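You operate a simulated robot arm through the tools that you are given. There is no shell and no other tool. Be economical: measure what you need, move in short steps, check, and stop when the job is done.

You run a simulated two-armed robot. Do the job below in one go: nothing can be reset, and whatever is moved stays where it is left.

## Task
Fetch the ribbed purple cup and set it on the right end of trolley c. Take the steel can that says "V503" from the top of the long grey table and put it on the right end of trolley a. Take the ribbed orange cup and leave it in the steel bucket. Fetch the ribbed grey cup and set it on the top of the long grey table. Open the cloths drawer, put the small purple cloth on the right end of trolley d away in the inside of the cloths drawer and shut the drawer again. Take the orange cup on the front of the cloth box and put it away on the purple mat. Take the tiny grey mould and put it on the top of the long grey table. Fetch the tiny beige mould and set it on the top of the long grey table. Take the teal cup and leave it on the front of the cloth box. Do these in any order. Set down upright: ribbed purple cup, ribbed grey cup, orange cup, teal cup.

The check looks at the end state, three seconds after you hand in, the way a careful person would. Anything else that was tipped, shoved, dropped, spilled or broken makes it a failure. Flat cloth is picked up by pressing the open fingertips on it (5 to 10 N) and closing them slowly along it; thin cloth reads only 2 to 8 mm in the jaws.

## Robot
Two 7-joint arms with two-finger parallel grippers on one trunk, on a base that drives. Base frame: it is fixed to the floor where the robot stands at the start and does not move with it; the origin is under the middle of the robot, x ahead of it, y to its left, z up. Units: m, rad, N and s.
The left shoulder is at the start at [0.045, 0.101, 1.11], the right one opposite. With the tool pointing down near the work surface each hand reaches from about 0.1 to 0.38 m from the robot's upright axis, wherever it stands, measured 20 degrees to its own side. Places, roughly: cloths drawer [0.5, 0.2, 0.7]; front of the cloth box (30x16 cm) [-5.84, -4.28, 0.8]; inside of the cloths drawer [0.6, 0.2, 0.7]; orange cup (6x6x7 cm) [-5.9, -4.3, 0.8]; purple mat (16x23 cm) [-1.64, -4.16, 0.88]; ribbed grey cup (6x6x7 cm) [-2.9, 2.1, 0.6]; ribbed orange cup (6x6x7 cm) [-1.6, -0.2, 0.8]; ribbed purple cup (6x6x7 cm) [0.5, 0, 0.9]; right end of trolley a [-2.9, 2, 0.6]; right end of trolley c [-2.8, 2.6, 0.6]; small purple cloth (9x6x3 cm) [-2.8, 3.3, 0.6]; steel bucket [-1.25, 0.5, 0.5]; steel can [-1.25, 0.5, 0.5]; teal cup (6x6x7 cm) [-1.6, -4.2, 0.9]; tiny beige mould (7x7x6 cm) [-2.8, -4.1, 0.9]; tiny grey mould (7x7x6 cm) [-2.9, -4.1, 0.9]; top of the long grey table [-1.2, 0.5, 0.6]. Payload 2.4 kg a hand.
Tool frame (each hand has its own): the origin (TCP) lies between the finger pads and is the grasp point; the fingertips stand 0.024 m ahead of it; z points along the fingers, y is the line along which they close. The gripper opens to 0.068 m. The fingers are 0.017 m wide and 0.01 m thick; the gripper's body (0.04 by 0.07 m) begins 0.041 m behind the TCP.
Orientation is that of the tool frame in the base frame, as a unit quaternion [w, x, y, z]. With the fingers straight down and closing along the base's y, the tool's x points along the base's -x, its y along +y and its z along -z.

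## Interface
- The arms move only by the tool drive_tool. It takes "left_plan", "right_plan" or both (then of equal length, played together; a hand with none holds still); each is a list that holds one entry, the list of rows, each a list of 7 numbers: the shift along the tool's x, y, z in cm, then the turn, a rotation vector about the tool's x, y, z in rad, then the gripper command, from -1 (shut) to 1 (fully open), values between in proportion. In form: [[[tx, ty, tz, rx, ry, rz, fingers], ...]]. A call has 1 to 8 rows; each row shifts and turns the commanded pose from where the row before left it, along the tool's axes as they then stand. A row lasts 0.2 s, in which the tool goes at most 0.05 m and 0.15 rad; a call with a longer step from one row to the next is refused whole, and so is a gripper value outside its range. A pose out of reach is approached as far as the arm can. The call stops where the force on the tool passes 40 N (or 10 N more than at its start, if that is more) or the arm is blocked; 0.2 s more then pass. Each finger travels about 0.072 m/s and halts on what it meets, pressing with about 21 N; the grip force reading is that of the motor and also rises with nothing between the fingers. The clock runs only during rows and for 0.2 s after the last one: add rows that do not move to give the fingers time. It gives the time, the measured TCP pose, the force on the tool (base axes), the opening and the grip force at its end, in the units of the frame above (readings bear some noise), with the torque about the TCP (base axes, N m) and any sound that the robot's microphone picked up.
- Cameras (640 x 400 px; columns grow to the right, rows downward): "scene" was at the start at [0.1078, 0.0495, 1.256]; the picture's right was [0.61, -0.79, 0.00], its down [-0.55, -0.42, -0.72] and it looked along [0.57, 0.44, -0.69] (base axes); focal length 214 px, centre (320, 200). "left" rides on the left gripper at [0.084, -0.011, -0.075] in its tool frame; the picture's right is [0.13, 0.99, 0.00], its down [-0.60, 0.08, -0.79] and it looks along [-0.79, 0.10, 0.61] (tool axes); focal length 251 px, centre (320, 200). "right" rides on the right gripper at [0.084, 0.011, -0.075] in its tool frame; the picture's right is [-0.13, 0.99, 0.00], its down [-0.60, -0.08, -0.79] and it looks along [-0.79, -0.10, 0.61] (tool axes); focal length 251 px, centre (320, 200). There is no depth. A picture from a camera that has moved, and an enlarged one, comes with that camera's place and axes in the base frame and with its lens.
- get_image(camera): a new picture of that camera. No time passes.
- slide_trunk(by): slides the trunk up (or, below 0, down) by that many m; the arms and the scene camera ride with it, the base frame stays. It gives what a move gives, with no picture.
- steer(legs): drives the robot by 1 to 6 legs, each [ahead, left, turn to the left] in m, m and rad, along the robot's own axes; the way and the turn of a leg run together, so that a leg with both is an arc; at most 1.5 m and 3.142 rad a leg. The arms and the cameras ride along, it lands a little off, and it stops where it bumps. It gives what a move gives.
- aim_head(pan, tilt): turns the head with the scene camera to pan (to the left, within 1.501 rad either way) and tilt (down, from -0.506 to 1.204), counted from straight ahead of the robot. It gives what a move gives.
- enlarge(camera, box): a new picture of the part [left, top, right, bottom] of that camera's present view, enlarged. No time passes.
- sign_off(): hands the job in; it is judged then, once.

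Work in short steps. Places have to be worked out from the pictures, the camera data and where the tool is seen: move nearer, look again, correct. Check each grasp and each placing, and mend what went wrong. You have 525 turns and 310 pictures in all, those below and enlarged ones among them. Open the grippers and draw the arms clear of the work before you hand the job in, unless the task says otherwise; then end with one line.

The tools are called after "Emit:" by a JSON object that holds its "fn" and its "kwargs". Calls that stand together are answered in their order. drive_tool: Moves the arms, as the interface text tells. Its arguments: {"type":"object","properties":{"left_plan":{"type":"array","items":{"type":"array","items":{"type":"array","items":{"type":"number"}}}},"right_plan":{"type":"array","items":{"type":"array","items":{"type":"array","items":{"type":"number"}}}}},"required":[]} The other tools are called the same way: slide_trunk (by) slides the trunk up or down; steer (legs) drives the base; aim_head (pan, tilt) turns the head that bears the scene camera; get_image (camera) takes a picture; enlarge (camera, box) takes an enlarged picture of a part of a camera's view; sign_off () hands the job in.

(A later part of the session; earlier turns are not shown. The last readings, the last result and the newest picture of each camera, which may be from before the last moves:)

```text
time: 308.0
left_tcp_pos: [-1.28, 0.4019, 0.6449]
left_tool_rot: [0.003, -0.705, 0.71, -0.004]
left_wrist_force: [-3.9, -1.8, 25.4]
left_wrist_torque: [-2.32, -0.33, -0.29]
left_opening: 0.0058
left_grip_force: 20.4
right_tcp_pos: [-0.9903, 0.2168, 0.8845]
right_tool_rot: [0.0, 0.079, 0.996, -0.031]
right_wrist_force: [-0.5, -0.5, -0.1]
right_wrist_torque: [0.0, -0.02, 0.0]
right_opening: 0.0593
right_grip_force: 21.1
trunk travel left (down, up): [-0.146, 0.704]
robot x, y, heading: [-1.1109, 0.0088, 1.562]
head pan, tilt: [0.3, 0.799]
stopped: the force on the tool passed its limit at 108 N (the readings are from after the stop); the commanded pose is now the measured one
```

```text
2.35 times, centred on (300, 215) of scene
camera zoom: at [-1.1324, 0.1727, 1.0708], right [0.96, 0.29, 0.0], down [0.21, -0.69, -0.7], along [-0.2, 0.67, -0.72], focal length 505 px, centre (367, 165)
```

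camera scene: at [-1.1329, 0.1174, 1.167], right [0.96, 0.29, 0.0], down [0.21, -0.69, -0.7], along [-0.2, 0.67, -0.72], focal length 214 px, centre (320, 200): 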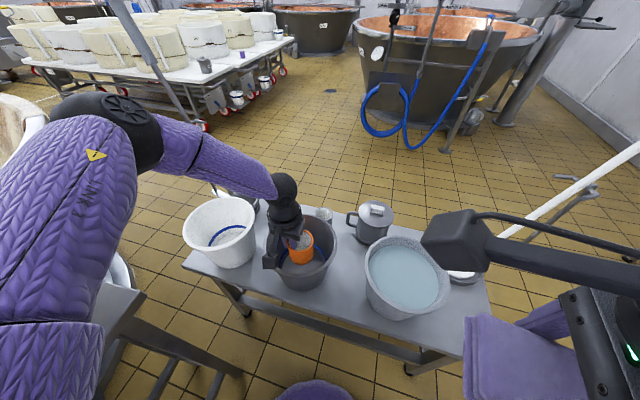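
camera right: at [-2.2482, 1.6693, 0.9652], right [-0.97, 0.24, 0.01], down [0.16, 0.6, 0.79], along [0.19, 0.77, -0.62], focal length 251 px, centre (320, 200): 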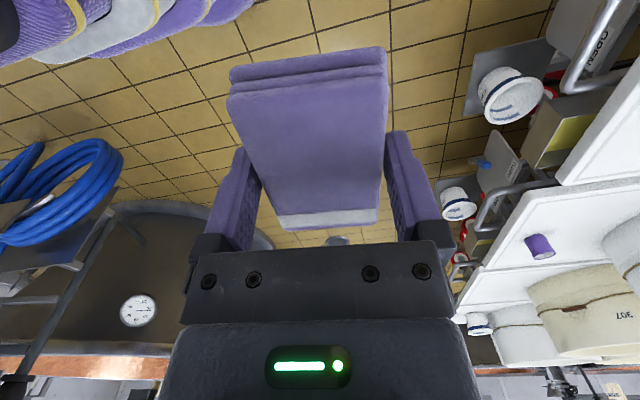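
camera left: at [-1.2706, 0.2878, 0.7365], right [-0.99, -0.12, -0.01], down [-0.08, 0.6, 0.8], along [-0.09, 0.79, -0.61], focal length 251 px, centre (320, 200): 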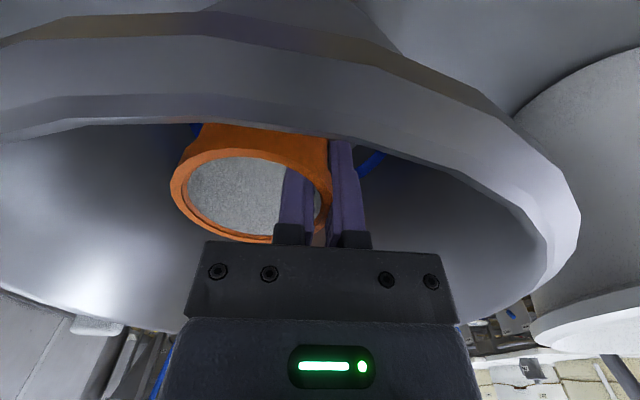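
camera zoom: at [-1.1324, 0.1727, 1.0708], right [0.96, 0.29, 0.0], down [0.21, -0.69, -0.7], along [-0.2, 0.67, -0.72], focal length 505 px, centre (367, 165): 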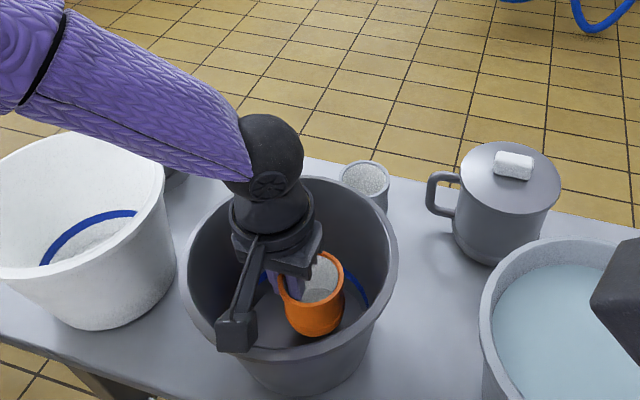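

The camera touches the near rim. I raise 1.2 cm to unload and release here; the cup has only ~4–5 cm to settle.

Emit:
{"fn": "slide_trunk", "kwargs": {"by": 0.012}}

Emit:
{"fn": "drive_tool", "kwargs": {"left_plan": [[[0, 0, 0, 0, 0, 0, -0.7], [0, 0, 0, 0, 0, 0, -0.4], [0, 0, 0, 0, 0, 0, 0], [0, 0, 0, 0, 0, 0, 0]]]}}

Emit:
{"fn": "enlarge", "kwargs": {"camera": "scene", "box": [220, 130, 380, 300]}}

```text
time: 308.6
left_tcp_pos: [-1.2811, 0.4016, 0.6548]
left_tool_rot: [0.003, -0.704, 0.71, -0.005]
left_wrist_force: [0.3, -0.7, -1.2]
left_wrist_torque: [0.04, 0.05, -0.01]
left_opening: 0.006
left_grip_force: 21.4
right_tcp_pos: [-0.9897, 0.219, 0.8978]
right_tool_rot: [0.001, 0.078, 0.996, -0.032]
right_wrist_force: [0.0, 0.3, -0.5]
right_wrist_torque: [-0.02, -0.01, 0.03]
right_opening: 0.0596
right_grip_force: 20.7
trunk travel left (down, up): [-0.158, 0.692]
robot x, y, heading: [-1.1067, 0.0077, 1.565]
head pan, tilt: [0.3, 0.799]
```

```text
time: 309.6
left_tcp_pos: [-1.2811, 0.4024, 0.655]
left_tool_rot: [0.002, -0.704, 0.71, -0.005]
left_wrist_force: [-0.7, -0.3, 0.2]
left_wrist_torque: [0.01, 0.0, 0.0]
left_opening: 0.0338
left_grip_force: 0.1
right_tcp_pos: [-0.9905, 0.2185, 0.8967]
right_tool_rot: [0.0, 0.079, 0.996, -0.03]
right_wrist_force: [-0.3, 0.6, -0.4]
right_wrist_torque: [0.0, -0.02, 0.02]
right_opening: 0.0597
right_grip_force: 21.0
trunk travel left (down, up): [-0.158, 0.692]
robot x, y, heading: [-1.11, 0.0097, 1.563]
head pan, tilt: [0.3, 0.799]
```

```text
2.35 times, centred on (300, 215) of scene
camera zoom: at [-1.1325, 0.1702, 1.083], right [0.96, 0.29, 0.0], down [0.21, -0.69, -0.7], along [-0.2, 0.67, -0.72], focal length 505 px, centre (367, 165)
```

zoom: 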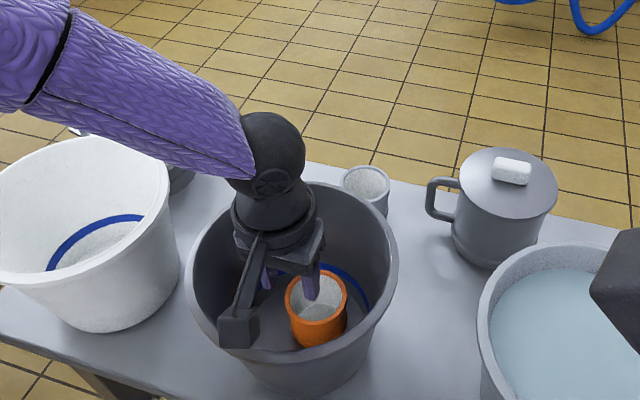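

The cup stands in the steel bucket. Lift the left hand straight out.

Emit:
{"fn": "drive_tool", "kwargs": {"left_plan": [[[0, 0, -3, 0, 0, 0, 0], [0, 0, -4, 0, 0, 0, 0], [0, 0, -4.5, 0, 0, 0, 0], [0, 0, -4.5, 0, 0, 0, 0], [0, 0, -4.5, 0, 0, 0, 1], [3, 0, -3, 0, 0, 0, 1], [4, 0, 0, 0, 0, 0, 1]]]}}

Emit:
{"fn": "get_image", "kwargs": {"camera": "scene"}}

```text
time: 311.2
left_tcp_pos: [-1.2822, 0.334, 0.8934]
left_tool_rot: [0.002, -0.705, 0.709, -0.005]
left_wrist_force: [0.3, 0.4, 0.7]
left_wrist_torque: [0.0, 0.02, -0.01]
left_opening: 0.0681
left_grip_force: 0.0
right_tcp_pos: [-0.9901, 0.2175, 0.8963]
right_tool_rot: [0.001, 0.078, 0.996, -0.031]
right_wrist_force: [-0.4, 0.5, -0.6]
right_wrist_torque: [0.01, -0.01, -0.04]
right_opening: 0.0593
right_grip_force: 21.1
trunk travel left (down, up): [-0.158, 0.692]
robot x, y, heading: [-1.1119, 0.0087, 1.561]
head pan, tilt: [0.3, 0.799]
```

```text
155 pictures are left
camera scene: at [-1.1325, 0.1702, 1.0829], right [0.96, 0.29, 0.0], down [0.21, -0.69, -0.7], along [-0.2, 0.67, -0.72], focal length 214 px, centre (320, 200)
```

scene: 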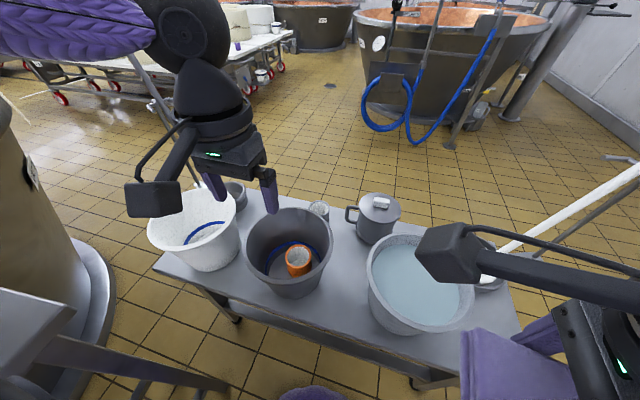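

Orange cup done. Now to the cloths drawer: back off, turn to face +x and approach the counter.

Emit:
{"fn": "steer", "kwargs": {"legs": [[-0.25, 0, 0], [0, 0, -1.563], [0.75, 0, 0]]}}

Emit:
{"fn": "aim_head", "kwargs": {"pan": 0.4, "tilt": 0.6}}

Emit:
{"fn": "get_image", "kwargs": {"camera": "scene"}}

```text
time: 320.5
left_tcp_pos: [-0.0386, -0.0538, 0.8917]
left_tool_rot: [-0.002, -0.004, 1.0, -0.005]
left_wrist_force: [-0.2, 0.8, -0.2]
left_wrist_torque: [0.0, 0.0, -0.01]
left_opening: 0.068
left_grip_force: 0.1
right_tcp_pos: [-0.1484, -0.3482, 0.898]
right_tool_rot: [-0.021, 0.756, 0.654, -0.021]
right_wrist_force: [-0.2, 0.1, -0.2]
right_wrist_torque: [-0.03, 0.01, 0.03]
right_opening: 0.0594
right_grip_force: 21.1
trunk travel left (down, up): [-0.158, 0.692]
robot x, y, heading: [-0.3582, -0.2321, 0.006]
head pan, tilt: [0.3, 0.799]
```

```text
time: 321.2
left_tcp_pos: [-0.0378, -0.0521, 0.8922]
left_tool_rot: [-0.003, -0.004, 1.0, -0.006]
left_wrist_force: [0.0, -0.8, -0.7]
left_wrist_torque: [-0.01, -0.02, -0.03]
left_opening: 0.068
left_grip_force: 0.1
right_tcp_pos: [-0.149, -0.3483, 0.8975]
right_tool_rot: [-0.021, 0.755, 0.655, -0.022]
right_wrist_force: [-0.2, 0.5, -0.6]
right_wrist_torque: [0.02, -0.01, 0.02]
right_opening: 0.0594
right_grip_force: 21.1
trunk travel left (down, up): [-0.158, 0.692]
robot x, y, heading: [-0.3609, -0.2311, 0.011]
head pan, tilt: [0.4, 0.6]
```

```text
154 pictures are left
camera scene: at [-0.1952, -0.1978, 1.0998], right [0.4, -0.92, 0.0], down [-0.52, -0.22, -0.82], along [0.76, 0.33, -0.57], focal length 214 px, centre (320, 200)
```

scene: 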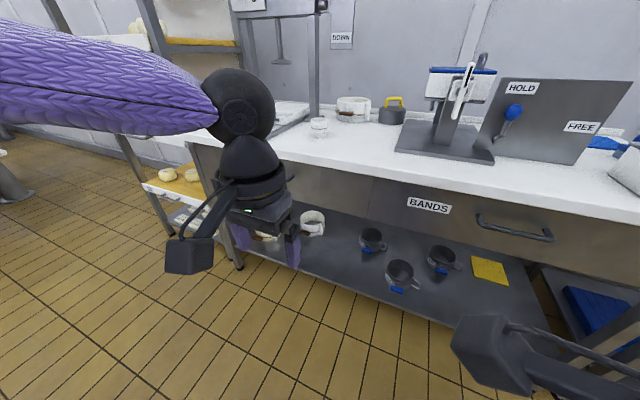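

Shift left 0.33 m to be in front of the cloths drawer, with left hand pulled back.

Emit:
{"fn": "drive_tool", "kwargs": {"left_plan": [[[4, 2, -1, 0, 0, 0, 1], [4, 2, -1, 0, 0, 0, 1], [3, 2, -1, 0, 0, 0, 1], [0, 3, -1, 0, 0, 0, 1], [0, 3, -1, 0, 0, 0, 1]]]}}

Emit:
{"fn": "steer", "kwargs": {"legs": [[0, 0.33, -0.01]]}}

Emit:
{"fn": "aim_head", "kwargs": {"pan": 0.1, "tilt": 0.6}}

Emit:
{"fn": "get_image", "kwargs": {"camera": "scene"}}

Emit:
{"fn": "get_image", "kwargs": {"camera": "left"}}

```text
time: 322.4
left_tcp_pos: [-0.1494, 0.0681, 0.9413]
left_tool_rot: [-0.002, -0.003, 1.0, -0.005]
left_wrist_force: [-0.1, -0.6, -0.1]
left_wrist_torque: [0.01, 0.02, 0.03]
left_opening: 0.0678
left_grip_force: 0.2
right_tcp_pos: [-0.1482, -0.3486, 0.8976]
right_tool_rot: [-0.021, 0.755, 0.655, -0.023]
right_wrist_force: [0.3, -0.9, -0.4]
right_wrist_torque: [-0.01, 0.02, 0.0]
right_opening: 0.0595
right_grip_force: 21.0
trunk travel left (down, up): [-0.158, 0.692]
robot x, y, heading: [-0.3613, -0.2332, 0.009]
head pan, tilt: [0.4, 0.6]
```

```text
time: 324.6
left_tcp_pos: [-0.1446, 0.3956, 0.9406]
left_tool_rot: [-0.001, 0.003, 1.0, -0.005]
left_wrist_force: [-0.8, 0.3, -0.2]
left_wrist_torque: [-0.04, 0.04, -0.02]
left_opening: 0.0679
left_grip_force: 0.0
right_tcp_pos: [-0.1512, -0.0188, 0.8976]
right_tool_rot: [-0.022, 0.76, 0.65, -0.022]
right_wrist_force: [0.3, -0.6, -0.3]
right_wrist_torque: [0.02, -0.01, 0.0]
right_opening: 0.0594
right_grip_force: 20.4
trunk travel left (down, up): [-0.158, 0.692]
robot x, y, heading: [-0.3588, 0.0959, -0.009]
head pan, tilt: [0.4, 0.6]
```

```text
time: 325.4
left_tcp_pos: [-0.1445, 0.3962, 0.9411]
left_tool_rot: [-0.001, 0.002, 1.0, -0.006]
left_wrist_force: [-0.2, -0.1, -0.4]
left_wrist_torque: [0.0, 0.01, 0.0]
left_opening: 0.0678
left_grip_force: 0.1
right_tcp_pos: [-0.1515, -0.0183, 0.898]
right_tool_rot: [-0.022, 0.759, 0.65, -0.021]
right_wrist_force: [-0.3, 0.9, -0.7]
right_wrist_torque: [-0.01, 0.02, 0.04]
right_opening: 0.0593
right_grip_force: 20.8
trunk travel left (down, up): [-0.158, 0.692]
robot x, y, heading: [-0.3609, 0.1001, -0.002]
head pan, tilt: [0.099, 0.6]
```

```text
153 pictures are left
camera scene: at [-0.1888, 0.106, 1.0998], right [0.09, -1.0, 0.0], down [-0.56, -0.05, -0.82], along [0.82, 0.08, -0.57], focal length 214 px, centre (320, 200)
```

scene: 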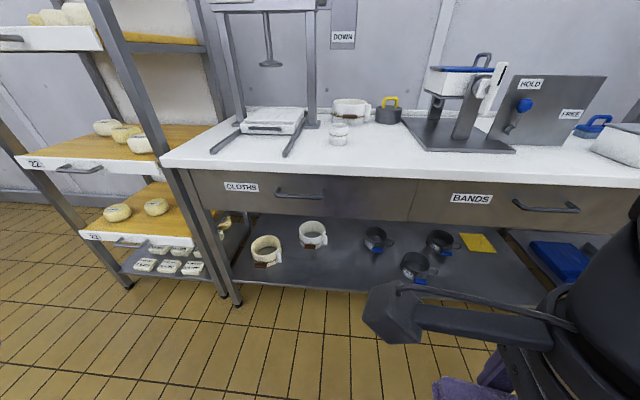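

```text
152 pictures are left
camera left: at [-0.2285, 0.3868, 1.0172], right [-0.12, 0.99, -0.01], down [0.61, 0.08, 0.79], along [0.79, 0.09, -0.61], focal length 251 px, centre (320, 200)
```

left: 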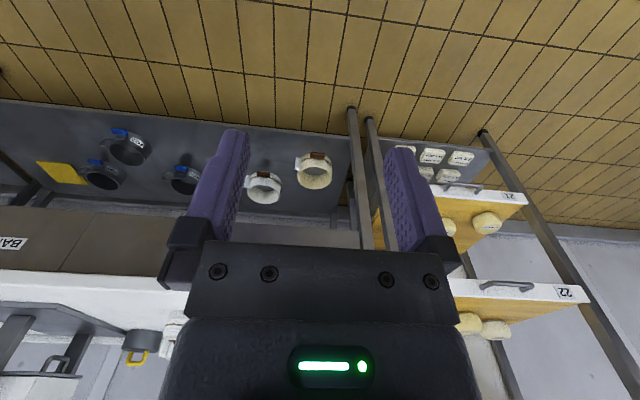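

Handle bar at ≈(0.31, 0.211, 0.774), horizontal. I turn the left tool horizontal (fingers pointing +x), then roll it so the jaws close vertically.

Emit:
{"fn": "drive_tool", "kwargs": {"left_plan": [[[0, 0, 0, 0, -0.15, 0, 1], [0, 0, 0, 0, -0.15, 0, 1], [0, 0, 0, 0, -0.15, 0, 1], [0, 0, 0, 0, -0.15, 0, 1], [0, 0, 0, 0, -0.15, 0, 1], [0, 0, 0, 0, -0.15, 0, 1], [0, 0, 0, 0, -0.15, 0, 1], [0, 0, 0, 0, -0.15, 0, 1]]]}}

Emit:
{"fn": "drive_tool", "kwargs": {"left_plan": [[[0, 0, 0, 0, -0.13, 0, 1], [0, 0, 0, 0, -0.12, 0, 1], [0, 0, 0, 0, -0.12, 0, 1], [0, 0, 0, 0, 0, 0.15, 1], [0, 0, 0, 0, 0, 0.15, 1], [0, 0, 0, 0, 0, 0.15, 1], [0, 0, 0, 0, 0, 0.15, 1], [0, 0, 0, 0, 0, 0.15, 1]]]}}

Emit:
{"fn": "drive_tool", "kwargs": {"left_plan": [[[0, 0, 0, 0, 0, 0.14, 1], [0, 0, 0, 0, 0, 0.14, 1], [0, 0, 0, 0, 0, 0.14, 1], [0, 0, 0, 0, 0, 0.14, 1], [0, 0, 0, 0, 0, 0.13, 1], [0, 0, 0, 0, 0, 0.13, 1], [0, 0, 0, 0, 0, 0, 1]]]}}

Emit:
{"fn": "get_image", "kwargs": {"camera": "scene"}}

Emit:
{"fn": "get_image", "kwargs": {"camera": "left"}}

```text
time: 327.2
left_tcp_pos: [-0.1441, 0.4329, 0.9655]
left_tool_rot: [0.565, 0.0, 0.825, -0.006]
left_wrist_force: [0.1, 0.0, 0.5]
left_wrist_torque: [0.0, -0.01, -0.02]
left_opening: 0.0681
left_grip_force: 0.1
left hand out of reach, approached as far as the arm can: row 5, 6, 7, 8
right_tcp_pos: [-0.1507, -0.0187, 0.8978]
right_tool_rot: [-0.021, 0.76, 0.65, -0.023]
right_wrist_force: [-0.2, 0.6, -0.6]
right_wrist_torque: [-0.02, 0.02, -0.01]
right_opening: 0.0593
right_grip_force: 21.1
trunk travel left (down, up): [-0.158, 0.692]
robot x, y, heading: [-0.3624, 0.1007, -0.005]
head pan, tilt: [0.099, 0.6]
```

```text
time: 329.0
left_tcp_pos: [-0.1424, 0.4468, 0.9836]
left_tool_rot: [0.659, 0.258, 0.659, 0.255]
left_wrist_force: [0.2, 0.3, 0.4]
left_wrist_torque: [-0.02, -0.02, 0.0]
left_opening: 0.0678
left_grip_force: 0.0
left hand out of reach, approached as far as the arm can: row 1, 2, 3
right_tcp_pos: [-0.151, -0.0195, 0.8964]
right_tool_rot: [-0.022, 0.76, 0.65, -0.022]
right_wrist_force: [-0.5, 0.5, -0.3]
right_wrist_torque: [-0.02, -0.02, 0.02]
right_opening: 0.0594
right_grip_force: 20.4
trunk travel left (down, up): [-0.158, 0.692]
robot x, y, heading: [-0.3611, 0.1019, -0.008]
head pan, tilt: [0.099, 0.6]
```

```text
time: 330.6
left_tcp_pos: [-0.1414, 0.4477, 0.9849]
left_tool_rot: [0.503, 0.5, 0.501, 0.495]
left_wrist_force: [-0.1, 0.8, -0.8]
left_wrist_torque: [0.01, -0.01, -0.01]
left_opening: 0.068
left_grip_force: 0.0
right_tcp_pos: [-0.1513, -0.0182, 0.8976]
right_tool_rot: [-0.022, 0.76, 0.649, -0.022]
right_wrist_force: [0.7, -1.0, -0.2]
right_wrist_torque: [0.01, 0.02, -0.04]
right_opening: 0.0592
right_grip_force: 20.9
trunk travel left (down, up): [-0.158, 0.692]
robot x, y, heading: [-0.3573, 0.1021, -0.002]
head pan, tilt: [0.099, 0.6]
```

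```text
151 pictures are left
camera scene: at [-0.1888, 0.1059, 1.0998], right [0.09, -1.0, 0.0], down [-0.56, -0.05, -0.82], along [0.82, 0.08, -0.57], focal length 214 px, centre (320, 200)
```

scene: 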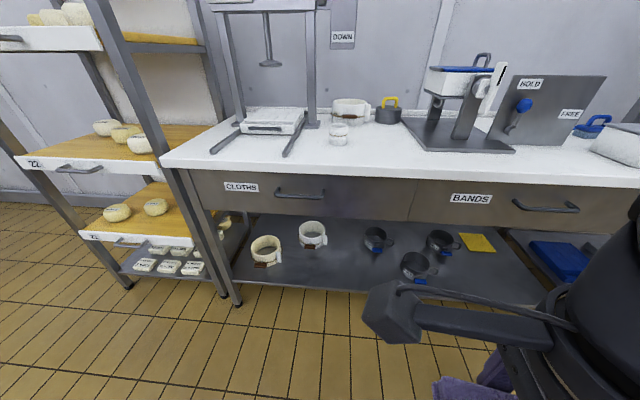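

```text
150 pictures are left
camera left: at [-0.216, 0.5317, 0.973], right [0.0, 0.14, 0.99], down [-0.8, -0.6, 0.09], along [0.6, -0.79, 0.11], focal length 251 px, centre (320, 200)
```

left: 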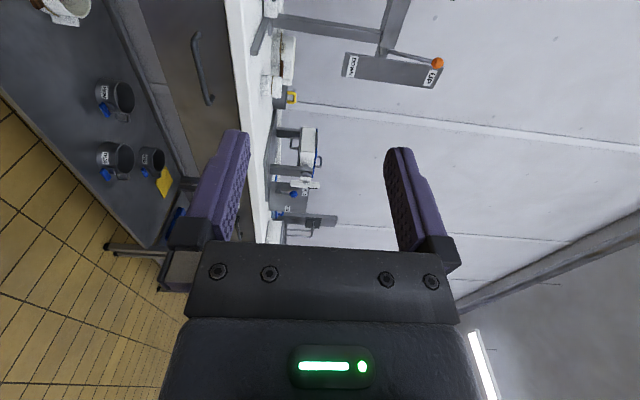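

Triangulated handle: (0.375, 0.225, 0.735), under the table overhang. Drive 0.27 m forward, then bring the hand to the handle's height.

Emit:
{"fn": "steer", "kwargs": {"legs": [[0.27, 0, 0]]}}

Emit:
{"fn": "drive_tool", "kwargs": {"left_plan": [[[-3, -3.4, 0, 0, 0, 0, 1], [-3, -3.4, 0, 0, 0, 0, 1], [-3, -3.4, 0, 0, 0, 0, 1], [-3, -3.4, 0, 0, 0, 0, 1], [-3, -3.4, 0, 0, 0, 0, 1], [-3, -3.4, 0, 0, 0, 0, 1], [-3, -3.4, 0, 0, 0, 0, 1]]]}}

Emit:
{"fn": "get_image", "kwargs": {"camera": "left"}}

Emit:
{"fn": "get_image", "kwargs": {"camera": "scene"}}

```text
time: 332.5
left_tcp_pos: [0.1231, 0.4479, 0.9844]
left_tool_rot: [0.501, 0.497, 0.504, 0.497]
left_wrist_force: [0.9, 0.9, 0.4]
left_wrist_torque: [-0.01, -0.01, 0.01]
left_opening: 0.0678
left_grip_force: 0.1
right_tcp_pos: [0.1172, -0.0187, 0.8974]
right_tool_rot: [-0.022, 0.757, 0.652, -0.022]
right_wrist_force: [-0.2, 0.2, -0.6]
right_wrist_torque: [-0.01, -0.02, 0.0]
right_opening: 0.0593
right_grip_force: 21.3
trunk travel left (down, up): [-0.158, 0.692]
robot x, y, heading: [-0.0936, 0.0982, 0.001]
head pan, tilt: [0.099, 0.6]
```

```text
time: 334.1
left_tcp_pos: [0.1228, 0.4483, 0.9845]
left_tool_rot: [0.501, 0.498, 0.504, 0.497]
left_wrist_force: [-0.1, -0.7, -0.4]
left_wrist_torque: [-0.01, -0.03, -0.01]
left_opening: 0.0679
left_grip_force: 0.1
left hand out of reach, approached as far as the arm can: row 1, 2, 3, 4, 5, 6, 7
right_tcp_pos: [0.1164, -0.0186, 0.8968]
right_tool_rot: [-0.022, 0.757, 0.652, -0.022]
right_wrist_force: [-0.2, -0.6, -1.1]
right_wrist_torque: [-0.03, -0.02, 0.02]
right_opening: 0.0594
right_grip_force: 21.5
trunk travel left (down, up): [-0.158, 0.692]
robot x, y, heading: [-0.0905, 0.0963, -0.002]
head pan, tilt: [0.099, 0.6]
```

```text
149 pictures are left
camera left: at [0.048, 0.5322, 0.9728], right [0.0, 0.14, 0.99], down [-0.79, -0.6, 0.09], along [0.61, -0.78, 0.11], focal length 251 px, centre (320, 200)
```

left: 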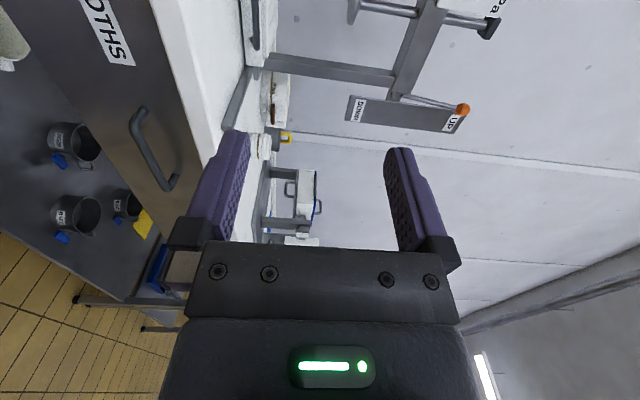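

```text
148 pictures are left
camera scene: at [0.0784, 0.1067, 1.0998], right [0.1, -0.99, 0.0], down [-0.56, -0.06, -0.82], along [0.82, 0.08, -0.57], focal length 214 px, centre (320, 200)
```

scene: 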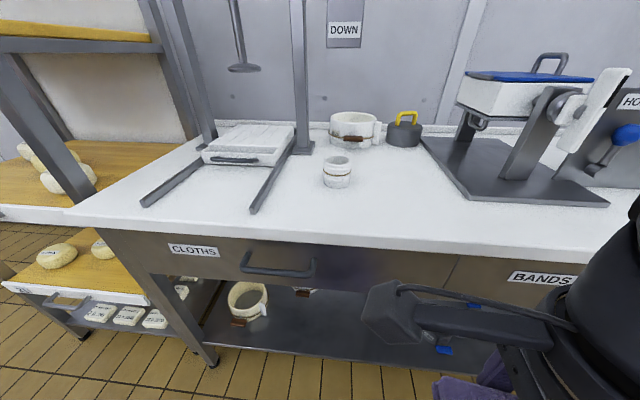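

The folded posture blocks lateral motion; extend forward first, then down and right.

Emit:
{"fn": "drive_tool", "kwargs": {"left_plan": [[[0, 0, 3, 0, 0, 0, 1], [0, 0, 3, 0, 0, 0, 1], [0, -1, 3, 0, 0, 0, 1], [-2, -3, 2, 0, 0, 0, 1], [-3, -3, 1, 0, 0, 0, 1], [-3, -3, 0, 0, 0, 0, 1], [-3, -3, 0, 0, 0, 0, 1], [-3, -3, 0, 0, 0, 0, 1]]]}}

Emit:
{"fn": "get_image", "kwargs": {"camera": "scene"}}

```text
time: 335.9
left_tcp_pos: [0.2706, 0.3868, 0.8571]
left_tool_rot: [0.499, 0.496, 0.507, 0.497]
left_wrist_force: [0.1, -0.7, 0.7]
left_wrist_torque: [-0.03, 0.03, -0.01]
left_opening: 0.0683
left_grip_force: 0.0
left hand out of reach, approached as far as the arm can: row 4, 5, 6, 7, 8
right_tcp_pos: [0.1165, -0.0186, 0.8977]
right_tool_rot: [-0.022, 0.757, 0.652, -0.022]
right_wrist_force: [0.5, -0.4, -1.2]
right_wrist_torque: [0.02, 0.01, 0.0]
right_opening: 0.0595
right_grip_force: 21.2
trunk travel left (down, up): [-0.158, 0.692]
robot x, y, heading: [-0.0924, 0.0991, 0.003]
head pan, tilt: [0.099, 0.6]
```

```text
147 pictures are left
camera scene: at [0.0784, 0.1067, 1.0999], right [0.1, -0.99, 0.0], down [-0.56, -0.06, -0.82], along [0.82, 0.08, -0.57], focal length 214 px, centre (320, 200)
```

scene: 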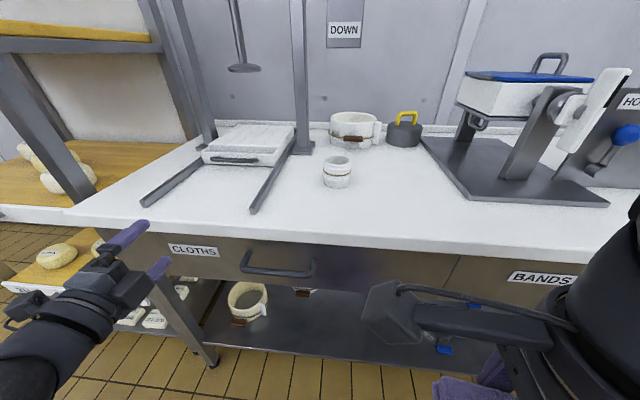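

Lateral reach inward is limited with this pose, so I use the base: lower the trunk 0.12 and shift the robot right 0.168.

Emit:
{"fn": "slide_trunk", "kwargs": {"by": -0.12}}

Emit:
{"fn": "steer", "kwargs": {"legs": [[0, -0.168, 0]]}}

Emit:
{"fn": "aim_head", "kwargs": {"pan": 0.5, "tilt": 0.7}}

Emit:
{"fn": "get_image", "kwargs": {"camera": "scene"}}

Emit:
{"fn": "get_image", "kwargs": {"camera": "left"}}

```text
time: 337.4
left_tcp_pos: [0.2843, 0.3848, 0.6989]
left_tool_rot: [0.47, 0.527, 0.534, 0.465]
left_wrist_force: [0.1, 0.3, 0.2]
left_wrist_torque: [-0.01, -0.03, 0.01]
left_opening: 0.0679
left_grip_force: 0.1
right_tcp_pos: [0.1383, -0.0174, 0.761]
right_tool_rot: [-0.056, 0.755, 0.651, -0.064]
right_wrist_force: [-0.5, -0.5, 0.0]
right_wrist_torque: [0.01, -0.03, 0.01]
right_opening: 0.0597
right_grip_force: 20.9
trunk travel left (down, up): [-0.038, 0.812]
robot x, y, heading: [-0.0911, 0.0945, 0.004]
head pan, tilt: [0.099, 0.6]
```

```text
time: 338.8
left_tcp_pos: [0.2867, 0.2146, 0.697]
left_tool_rot: [0.472, 0.527, 0.533, 0.464]
left_wrist_force: [0.0, 0.1, 0.0]
left_wrist_torque: [-0.01, -0.01, 0.01]
left_opening: 0.0678
left_grip_force: 0.0
right_tcp_pos: [0.1384, -0.189, 0.762]
right_tool_rot: [-0.057, 0.755, 0.65, -0.064]
right_wrist_force: [1.1, -0.3, 0.0]
right_wrist_torque: [-0.01, 0.02, 0.01]
right_opening: 0.0595
right_grip_force: 21.4
trunk travel left (down, up): [-0.038, 0.812]
robot x, y, heading: [-0.0905, -0.0734, 0.001]
head pan, tilt: [0.099, 0.6]
```

```text
time: 339.7
left_tcp_pos: [0.2867, 0.2147, 0.6988]
left_tool_rot: [0.471, 0.528, 0.533, 0.464]
left_wrist_force: [0.3, -0.5, -0.3]
left_wrist_torque: [0.03, -0.01, 0.01]
left_opening: 0.0681
left_grip_force: 0.0
right_tcp_pos: [0.1375, -0.1887, 0.7607]
right_tool_rot: [-0.058, 0.755, 0.65, -0.065]
right_wrist_force: [-0.5, -0.3, 0.3]
right_wrist_torque: [-0.04, -0.01, -0.03]
right_opening: 0.0593
right_grip_force: 21.3
trunk travel left (down, up): [-0.038, 0.812]
robot x, y, heading: [-0.089, -0.0673, -0.001]
head pan, tilt: [0.499, 0.7]
```

```text
146 pictures are left
camera scene: at [0.1056, -0.032, 0.9668], right [0.48, -0.88, 0.0], down [-0.57, -0.31, -0.76], along [0.67, 0.37, -0.64], focal length 214 px, centre (320, 200)
```

scene: 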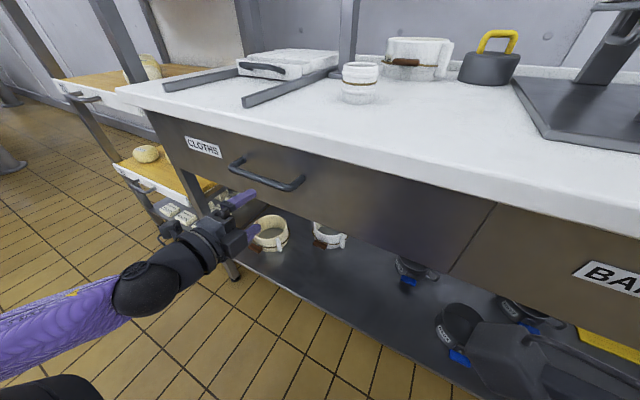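

```text
145 pictures are left
camera left: at [0.2109, 0.2985, 0.6956], right [0.12, 0.14, 0.98], down [-0.78, -0.6, 0.18], along [0.62, -0.79, 0.03], focal length 251 px, centre (320, 200)
```

left: 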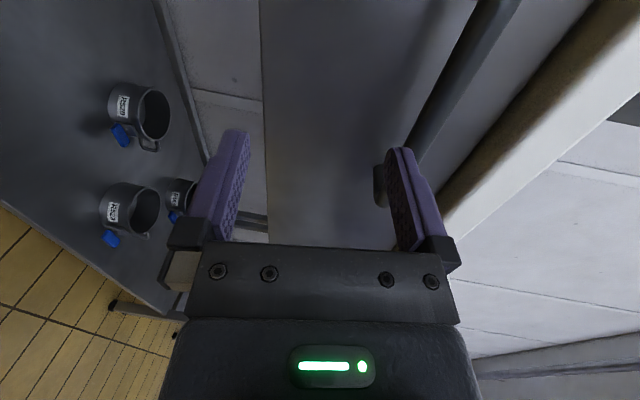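

The tool tipped 0.126 rad down and sits 3.5 cm below the bar. Correct pitch and raise.

Emit:
{"fn": "drive_tool", "kwargs": {"left_plan": [[[0, 0, 0, -0.126, 0, 0, 1], [0, 1.8, 0, 0, 0, 0, 1], [0, 1.8, 0, 0, 0, 0, 1], [0, 0, 0, 0, 0, 0, 1]]]}}

Emit:
{"fn": "get_image", "kwargs": {"camera": "left"}}

Emit:
{"fn": "get_image", "kwargs": {"camera": "scene"}}

```text
time: 340.7
left_tcp_pos: [0.2898, 0.2207, 0.7299]
left_tool_rot: [0.503, 0.497, 0.502, 0.498]
left_wrist_force: [-0.2, -0.1, -0.4]
left_wrist_torque: [0.03, 0.01, -0.01]
left_opening: 0.0679
left_grip_force: 0.0
left hand out of reach, approached as far as the arm can: row 3
right_tcp_pos: [0.1374, -0.1881, 0.7616]
right_tool_rot: [-0.057, 0.755, 0.65, -0.064]
right_wrist_force: [-0.2, -0.1, 0.3]
right_wrist_torque: [0.01, -0.01, 0.0]
right_opening: 0.0595
right_grip_force: 20.4
trunk travel left (down, up): [-0.038, 0.812]
robot x, y, heading: [-0.0887, -0.0702, 0.003]
head pan, tilt: [0.499, 0.7]
```

```text
144 pictures are left
camera left: at [0.2156, 0.3045, 0.7182], right [0.0, 0.14, 0.99], down [-0.79, -0.6, 0.08], along [0.61, -0.79, 0.11], focal length 251 px, centre (320, 200)
```

left: 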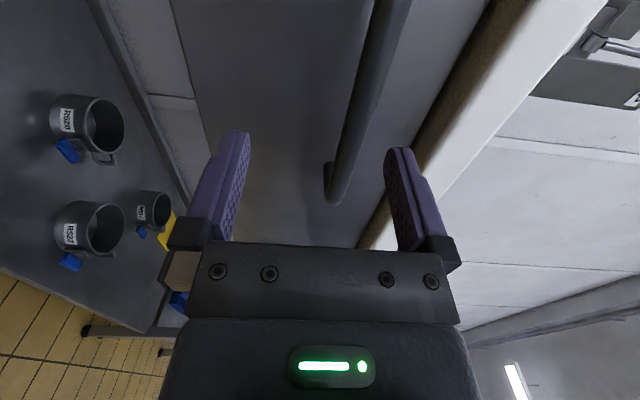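

```text
143 pictures are left
camera scene: at [0.1056, -0.032, 0.9668], right [0.48, -0.88, 0.0], down [-0.57, -0.31, -0.76], along [0.67, 0.37, -0.64], focal length 214 px, centre (320, 200)
```

scene: 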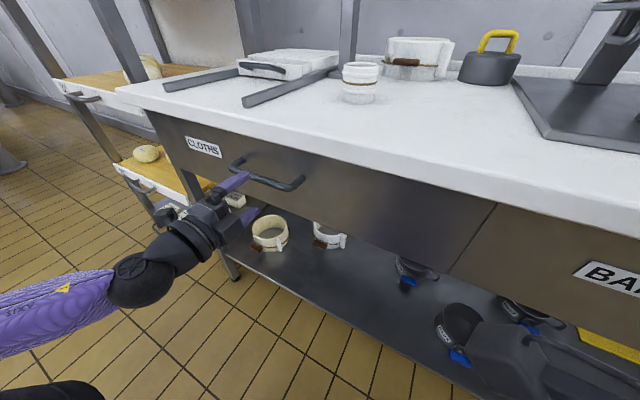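

Bar is at z≈0.757, x≈0.385. Raise the trunk 2.5 cm to centre the jaws.

Emit:
{"fn": "slide_trunk", "kwargs": {"by": 0.027}}

Emit:
{"fn": "get_image", "kwargs": {"camera": "left"}}

```text
time: 341.4
left_tcp_pos: [0.29, 0.2193, 0.7567]
left_tool_rot: [0.504, 0.497, 0.502, 0.497]
left_wrist_force: [0.6, 0.0, 0.6]
left_wrist_torque: [-0.01, 0.0, 0.02]
left_opening: 0.0679
left_grip_force: 0.0
right_tcp_pos: [0.1367, -0.1875, 0.7878]
right_tool_rot: [-0.057, 0.755, 0.65, -0.065]
right_wrist_force: [-0.2, 0.1, -0.6]
right_wrist_torque: [0.0, -0.01, -0.02]
right_opening: 0.0597
right_grip_force: 20.9
trunk travel left (down, up): [-0.065, 0.785]
robot x, y, heading: [-0.0921, -0.073, -0.001]
head pan, tilt: [0.499, 0.7]
```

```text
142 pictures are left
camera left: at [0.2164, 0.3037, 0.7457], right [0.0, 0.14, 0.99], down [-0.79, -0.6, 0.09], along [0.61, -0.79, 0.11], focal length 251 px, centre (320, 200)
```

left: 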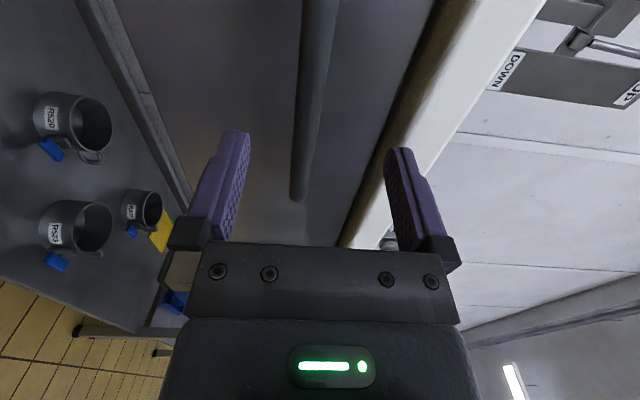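

Bar is now centred between the jaws (z≈0.752). Advance 8 cm.

Emit:
{"fn": "drive_tool", "kwargs": {"left_plan": [[[0, -0.3, 2.5, 0, 0, 0, 1], [0, 0, 2.5, 0, 0, 0, 1], [0, 0, 2.5, 0, 0, 0, 1], [0, 0, 0, 0, 0, 0, 1]]]}}

Emit:
{"fn": "get_image", "kwargs": {"camera": "left"}}

Emit:
{"fn": "get_image", "kwargs": {"camera": "scene"}}

```text
time: 342.2
left_tcp_pos: [0.3487, 0.219, 0.7539]
left_tool_rot: [0.501, 0.498, 0.503, 0.497]
left_wrist_force: [-17.6, 0.0, 3.2]
left_wrist_torque: [-0.05, -0.72, -0.09]
left_opening: 0.0679
left_grip_force: 0.1
right_tcp_pos: [0.1358, -0.1876, 0.7895]
right_tool_rot: [-0.056, 0.754, 0.651, -0.064]
right_wrist_force: [0.0, 0.4, 0.1]
right_wrist_torque: [0.0, 0.0, 0.0]
right_opening: 0.0591
right_grip_force: 20.6
trunk travel left (down, up): [-0.065, 0.785]
robot x, y, heading: [-0.0945, -0.0766, 0.0]
head pan, tilt: [0.499, 0.7]
stopped in row 3 (left hand): the force on the tool passed its limit at 174 N (the readings are from after the stop); the commanded pose is now the measured one
```

```text
141 pictures are left
camera left: at [0.2731, 0.3032, 0.7425], right [0.0, 0.14, 0.99], down [-0.79, -0.6, 0.09], along [0.61, -0.78, 0.11], focal length 251 px, centre (320, 200)
```

left: 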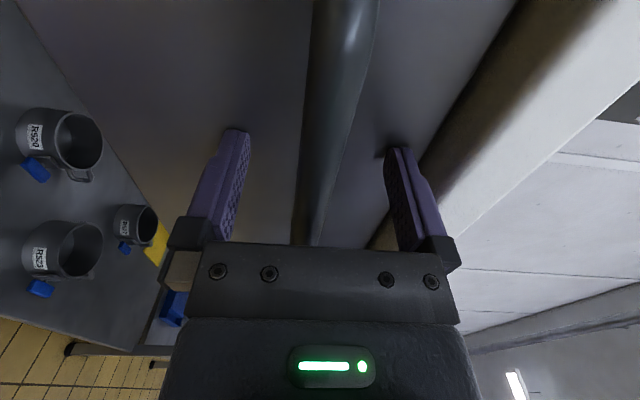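

```text
140 pictures are left
camera scene: at [0.0936, -0.0315, 0.9955], right [0.48, -0.88, 0.0], down [-0.56, -0.31, -0.77], along [0.67, 0.37, -0.64], focal length 214 px, centre (320, 200)
```

scene: 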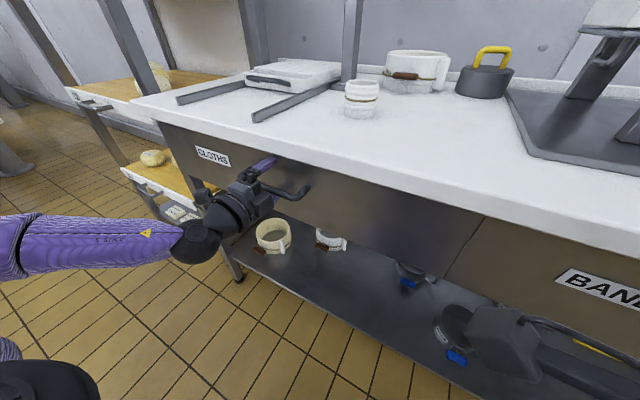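

Fingertips touch the drawer face (x≈0.373) with the bar between the jaws. Back off 6 mm and close.

Emit:
{"fn": "drive_tool", "kwargs": {"left_plan": [[[0, 0, -0.6, 0, 0, 0, 1], [0, 0, 0, 0, 0, 0, 0.3], [0, 0, 0, 0, 0, 0, -0.3], [0, 0, 0, 0, 0, 0, -1], [0, 0, 0, 0, 0, 0, -1], [0, 0, 0, 0, 0, 0, -1]]]}}

Emit:
{"fn": "get_image", "kwargs": {"camera": "left"}}

```text
time: 343.6
left_tcp_pos: [0.3447, 0.2187, 0.7501]
left_tool_rot: [0.501, 0.5, 0.506, 0.493]
left_wrist_force: [-8.4, -8.1, -29.8]
left_wrist_torque: [0.46, -0.29, 0.19]
left_opening: 0.0138
left_grip_force: 33.4
right_tcp_pos: [0.1385, -0.1884, 0.7874]
right_tool_rot: [-0.058, 0.755, 0.65, -0.066]
right_wrist_force: [0.2, 0.3, 0.3]
right_wrist_torque: [0.03, 0.03, 0.02]
right_opening: 0.0595
right_grip_force: 20.7
trunk travel left (down, up): [-0.065, 0.785]
robot x, y, heading: [-0.0948, -0.071, -0.002]
head pan, tilt: [0.499, 0.7]
```

```text
139 pictures are left
camera left: at [0.2696, 0.3027, 0.7389], right [0.01, 0.14, 0.99], down [-0.79, -0.6, 0.09], along [0.61, -0.79, 0.11], focal length 251 px, centre (320, 200)
```

left: 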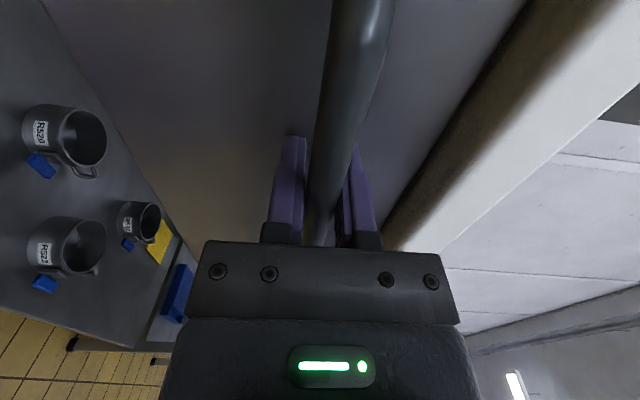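

Bar clamped (14 mm). Relieve the vertical load and pull the drawer by driving back.

Emit:
{"fn": "drive_tool", "kwargs": {"left_plan": [[[0, -0.3, 0, 0, 0, 0, -1], [0, 0, -1.5, 0, 0, 0, -1], [0, 0, -1.5, 0, 0, 0, -1], [0, 0, 0, 0, 0, 0, -1]]]}}

Emit:
{"fn": "steer", "kwargs": {"legs": [[-0.1, 0, 0]]}}

Emit:
{"fn": "get_image", "kwargs": {"camera": "scene"}}

```text
time: 344.6
left_tcp_pos: [0.3144, 0.2183, 0.7495]
left_tool_rot: [0.501, 0.498, 0.504, 0.497]
left_wrist_force: [1.2, -1.5, -10.1]
left_wrist_torque: [0.38, -0.13, -0.25]
left_opening: 0.0136
left_grip_force: 34.1
right_tcp_pos: [0.1378, -0.1878, 0.7881]
right_tool_rot: [-0.058, 0.755, 0.65, -0.064]
right_wrist_force: [-0.4, -0.2, -0.6]
right_wrist_torque: [0.01, -0.02, 0.03]
right_opening: 0.0594
right_grip_force: 21.0
trunk travel left (down, up): [-0.065, 0.785]
robot x, y, heading: [-0.0924, -0.0703, 0.006]
head pan, tilt: [0.499, 0.7]
```

```text
time: 345.7
left_tcp_pos: [0.2114, 0.2182, 0.7498]
left_tool_rot: [0.502, 0.497, 0.505, 0.497]
left_wrist_force: [-2.8, 2.9, -2.5]
left_wrist_torque: [0.42, 0.02, 0.01]
left_opening: 0.0138
left_grip_force: 33.6
right_tcp_pos: [0.0347, -0.1879, 0.7881]
right_tool_rot: [-0.057, 0.755, 0.65, -0.064]
right_wrist_force: [0.3, 0.3, 0.6]
right_wrist_torque: [0.04, -0.02, -0.02]
right_opening: 0.0596
right_grip_force: 20.9
trunk travel left (down, up): [-0.065, 0.785]
robot x, y, heading: [-0.1929, -0.0738, 0.007]
head pan, tilt: [0.499, 0.7]
```

```text
138 pictures are left
camera scene: at [-0.0069, -0.0313, 0.9951], right [0.48, -0.88, 0.0], down [-0.56, -0.31, -0.76], along [0.67, 0.37, -0.64], focal length 214 px, centre (320, 200)
```

scene: 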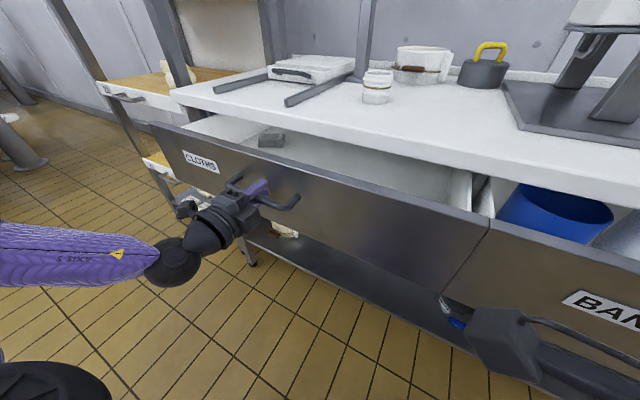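

The drawer slides out — but the BANDS front also seems displaced. Let me look.

Emit:
{"fn": "aim_head", "kwargs": {"pan": -0.2, "tilt": 0.7}}

Emit:
{"fn": "get_image", "kwargs": {"camera": "scene"}}

```text
time: 346.8
left_tcp_pos: [0.2111, 0.2184, 0.7503]
left_tool_rot: [0.501, 0.498, 0.504, 0.497]
left_wrist_force: [-1.9, 0.8, -0.7]
left_wrist_torque: [0.39, 0.02, -0.02]
left_opening: 0.0138
left_grip_force: 33.9
right_tcp_pos: [0.0349, -0.1878, 0.7891]
right_tool_rot: [-0.057, 0.755, 0.65, -0.065]
right_wrist_force: [-0.3, 1.1, -1.4]
right_wrist_torque: [0.01, 0.01, 0.03]
right_opening: 0.0592
right_grip_force: 21.0
trunk travel left (down, up): [-0.065, 0.785]
robot x, y, heading: [-0.1957, -0.07, 0.002]
head pan, tilt: [-0.201, 0.7]
```

```text
137 pictures are left
camera scene: at [0.002, -0.089, 0.995], right [-0.2, -0.98, 0.0], down [-0.63, 0.13, -0.76], along [0.75, -0.15, -0.64], focal length 214 px, centre (320, 200)
```

scene: 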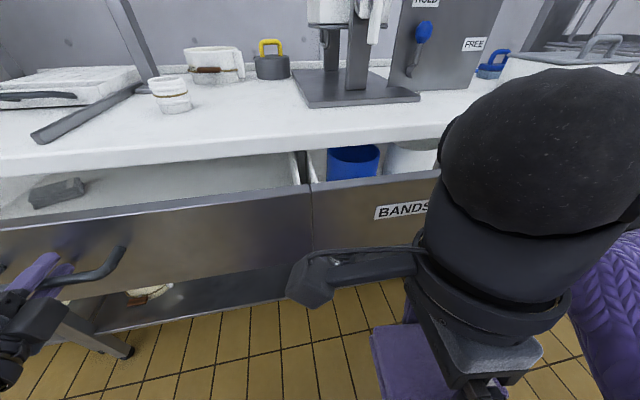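

Both fronts moved together (the BANDS drawer follows). I'll make sure both get shut later. Open a further 0.1 m.

Emit:
{"fn": "steer", "kwargs": {"legs": [[-0.1, 0, 0]]}}

Emit:
{"fn": "get_image", "kwargs": {"camera": "scene"}}

Emit:
{"fn": "aim_head", "kwargs": {"pan": 0.5, "tilt": 0.8}}

Emit:
{"fn": "get_image", "kwargs": {"camera": "scene"}}

```text
time: 347.9
left_tcp_pos: [0.1121, 0.219, 0.7506]
left_tool_rot: [0.5, 0.498, 0.504, 0.498]
left_wrist_force: [-3.1, 3.3, 0.8]
left_wrist_torque: [0.4, -0.02, -0.31]
left_opening: 0.0136
left_grip_force: 33.9
right_tcp_pos: [-0.0637, -0.1887, 0.7881]
right_tool_rot: [-0.057, 0.754, 0.651, -0.065]
right_wrist_force: [0.8, 1.0, -0.3]
right_wrist_torque: [-0.02, 0.03, 0.03]
right_opening: 0.0594
right_grip_force: 21.3
trunk travel left (down, up): [-0.065, 0.785]
robot x, y, heading: [-0.2928, -0.0717, 0.003]
head pan, tilt: [-0.201, 0.7]
```

```text
136 pictures are left
camera scene: at [-0.0973, -0.0892, 0.9951], right [-0.2, -0.98, 0.0], down [-0.63, 0.13, -0.76], along [0.75, -0.15, -0.64], focal length 214 px, centre (320, 200)
```

scene: 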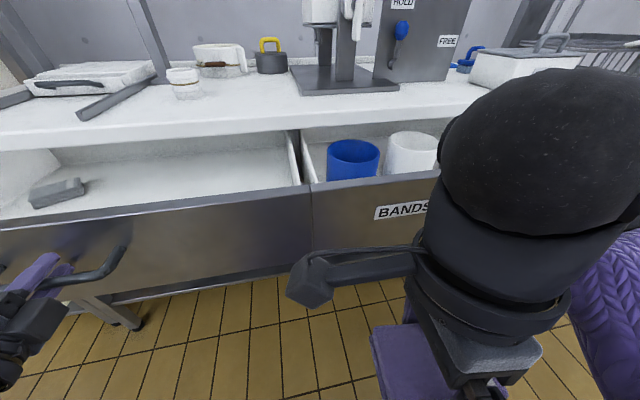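

```text
time: 349.0
left_tcp_pos: [0.1118, 0.218, 0.7502]
left_tool_rot: [0.501, 0.498, 0.504, 0.497]
left_wrist_force: [-1.4, 0.2, 0.5]
left_wrist_torque: [0.39, 0.03, 0.0]
left_opening: 0.0136
left_grip_force: 33.3
right_tcp_pos: [-0.0639, -0.1889, 0.7891]
right_tool_rot: [-0.057, 0.754, 0.651, -0.064]
right_wrist_force: [-0.3, 0.4, -1.0]
right_wrist_torque: [0.02, 0.02, 0.0]
right_opening: 0.0595
right_grip_force: 21.1
trunk travel left (down, up): [-0.065, 0.785]
robot x, y, heading: [-0.2931, -0.0708, -0.002]
head pan, tilt: [0.499, 0.799]
```

```text
135 pictures are left
camera scene: at [-0.1098, -0.0339, 0.9868], right [0.48, -0.88, 0.0], down [-0.63, -0.35, -0.7], along [0.61, 0.34, -0.72], focal length 214 px, centre (320, 200)
```

scene: 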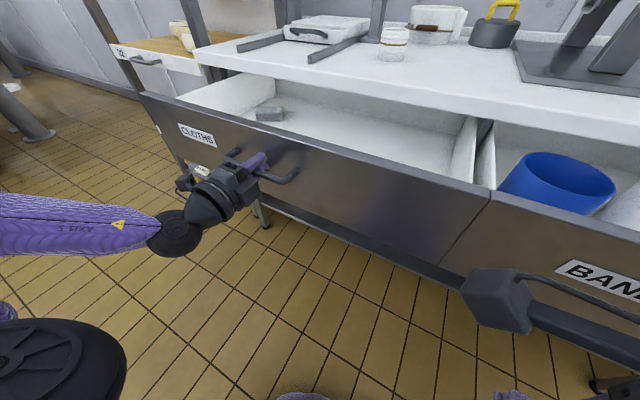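

Drawer is open 0.23 m. Release the handle with the left hand, back off and lift clear; raise the trunk so that the cloth clears the drawer front.

Emit:
{"fn": "drive_tool", "kwargs": {"left_plan": [[[0, 0, 0, 0, 0, 0, 0], [0, 0, 0, 0, 0, 0, 1], [0, 0, 0, 0, 0, 0, 1], [0, 0, -3, 0, 0, 0, 1], [0, 0, -3, 0, 0, 0, 1], [0, 0, -2, 0, 0, 0, 1]]]}}

Emit:
{"fn": "slide_trunk", "kwargs": {"by": 0.2}}

Emit:
{"fn": "drive_tool", "kwargs": {"right_plan": [[[0, 0, 0, -0.085, 0, 0, -1], [0, 0, 0, -0.085, 0, 0, -1], [0, 0, 0, 0, 0, 0, -1]]]}}

Emit:
{"fn": "get_image", "kwargs": {"camera": "scene"}}

```text
time: 350.4
left_tcp_pos: [0.0406, 0.2335, 0.7385]
left_tool_rot: [0.503, 0.497, 0.503, 0.497]
left_wrist_force: [0.0, -0.5, 0.0]
left_wrist_torque: [0.03, 0.01, 0.01]
left_opening: 0.0681
left_grip_force: 0.1
left hand out of reach, approached as far as the arm can: row 5, 6
right_tcp_pos: [-0.0628, -0.1879, 0.7881]
right_tool_rot: [-0.058, 0.754, 0.651, -0.064]
right_wrist_force: [0.6, 0.4, -0.3]
right_wrist_torque: [0.02, 0.0, 0.04]
right_opening: 0.0593
right_grip_force: 20.6
trunk travel left (down, up): [-0.065, 0.785]
robot x, y, heading: [-0.2954, -0.0732, 0.003]
head pan, tilt: [0.499, 0.799]
```

```text
time: 352.6
left_tcp_pos: [0.0417, 0.2342, 0.937]
left_tool_rot: [0.5, 0.498, 0.504, 0.497]
left_wrist_force: [0.7, -0.4, -1.3]
left_wrist_torque: [0.0, 0.01, 0.02]
left_opening: 0.0682
left_grip_force: 0.0
right_tcp_pos: [-0.0634, -0.1882, 0.988]
right_tool_rot: [-0.058, 0.754, 0.651, -0.064]
right_wrist_force: [-0.5, 0.4, -0.8]
right_wrist_torque: [-0.02, 0.01, 0.02]
right_opening: 0.0596
right_grip_force: 20.9
trunk travel left (down, up): [-0.265, 0.585]
robot x, y, heading: [-0.2932, -0.0731, -0.001]
head pan, tilt: [0.499, 0.799]
```

```text
time: 353.4
left_tcp_pos: [0.0427, 0.2347, 0.9376]
left_tool_rot: [0.501, 0.498, 0.504, 0.497]
left_wrist_force: [0.3, 0.5, 0.0]
left_wrist_torque: [0.03, -0.01, -0.01]
left_opening: 0.0679
left_grip_force: 0.1
right_tcp_pos: [-0.0628, -0.1883, 0.989]
right_tool_rot: [0.007, 0.756, 0.654, -0.008]
right_wrist_force: [0.4, 0.4, -0.7]
right_wrist_torque: [0.03, 0.0, -0.01]
right_opening: 0.0593
right_grip_force: 19.9
trunk travel left (down, up): [-0.265, 0.585]
robot x, y, heading: [-0.2905, -0.0717, 0.005]
head pan, tilt: [0.499, 0.799]
```

```text
134 pictures are left
camera scene: at [-0.1682, -0.0341, 1.1921], right [0.48, -0.88, 0.0], down [-0.63, -0.35, -0.7], along [0.61, 0.34, -0.72], focal length 214 px, centre (320, 200)
```

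scene: 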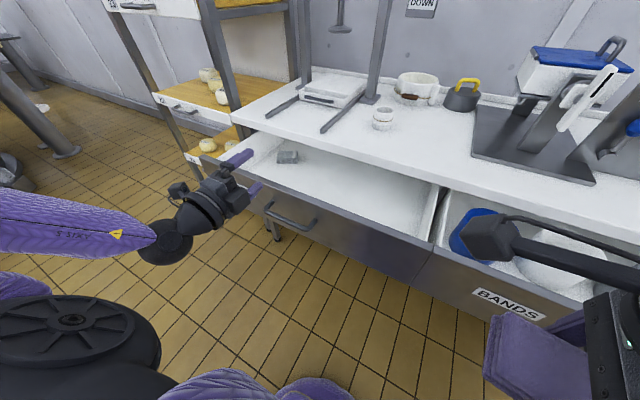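

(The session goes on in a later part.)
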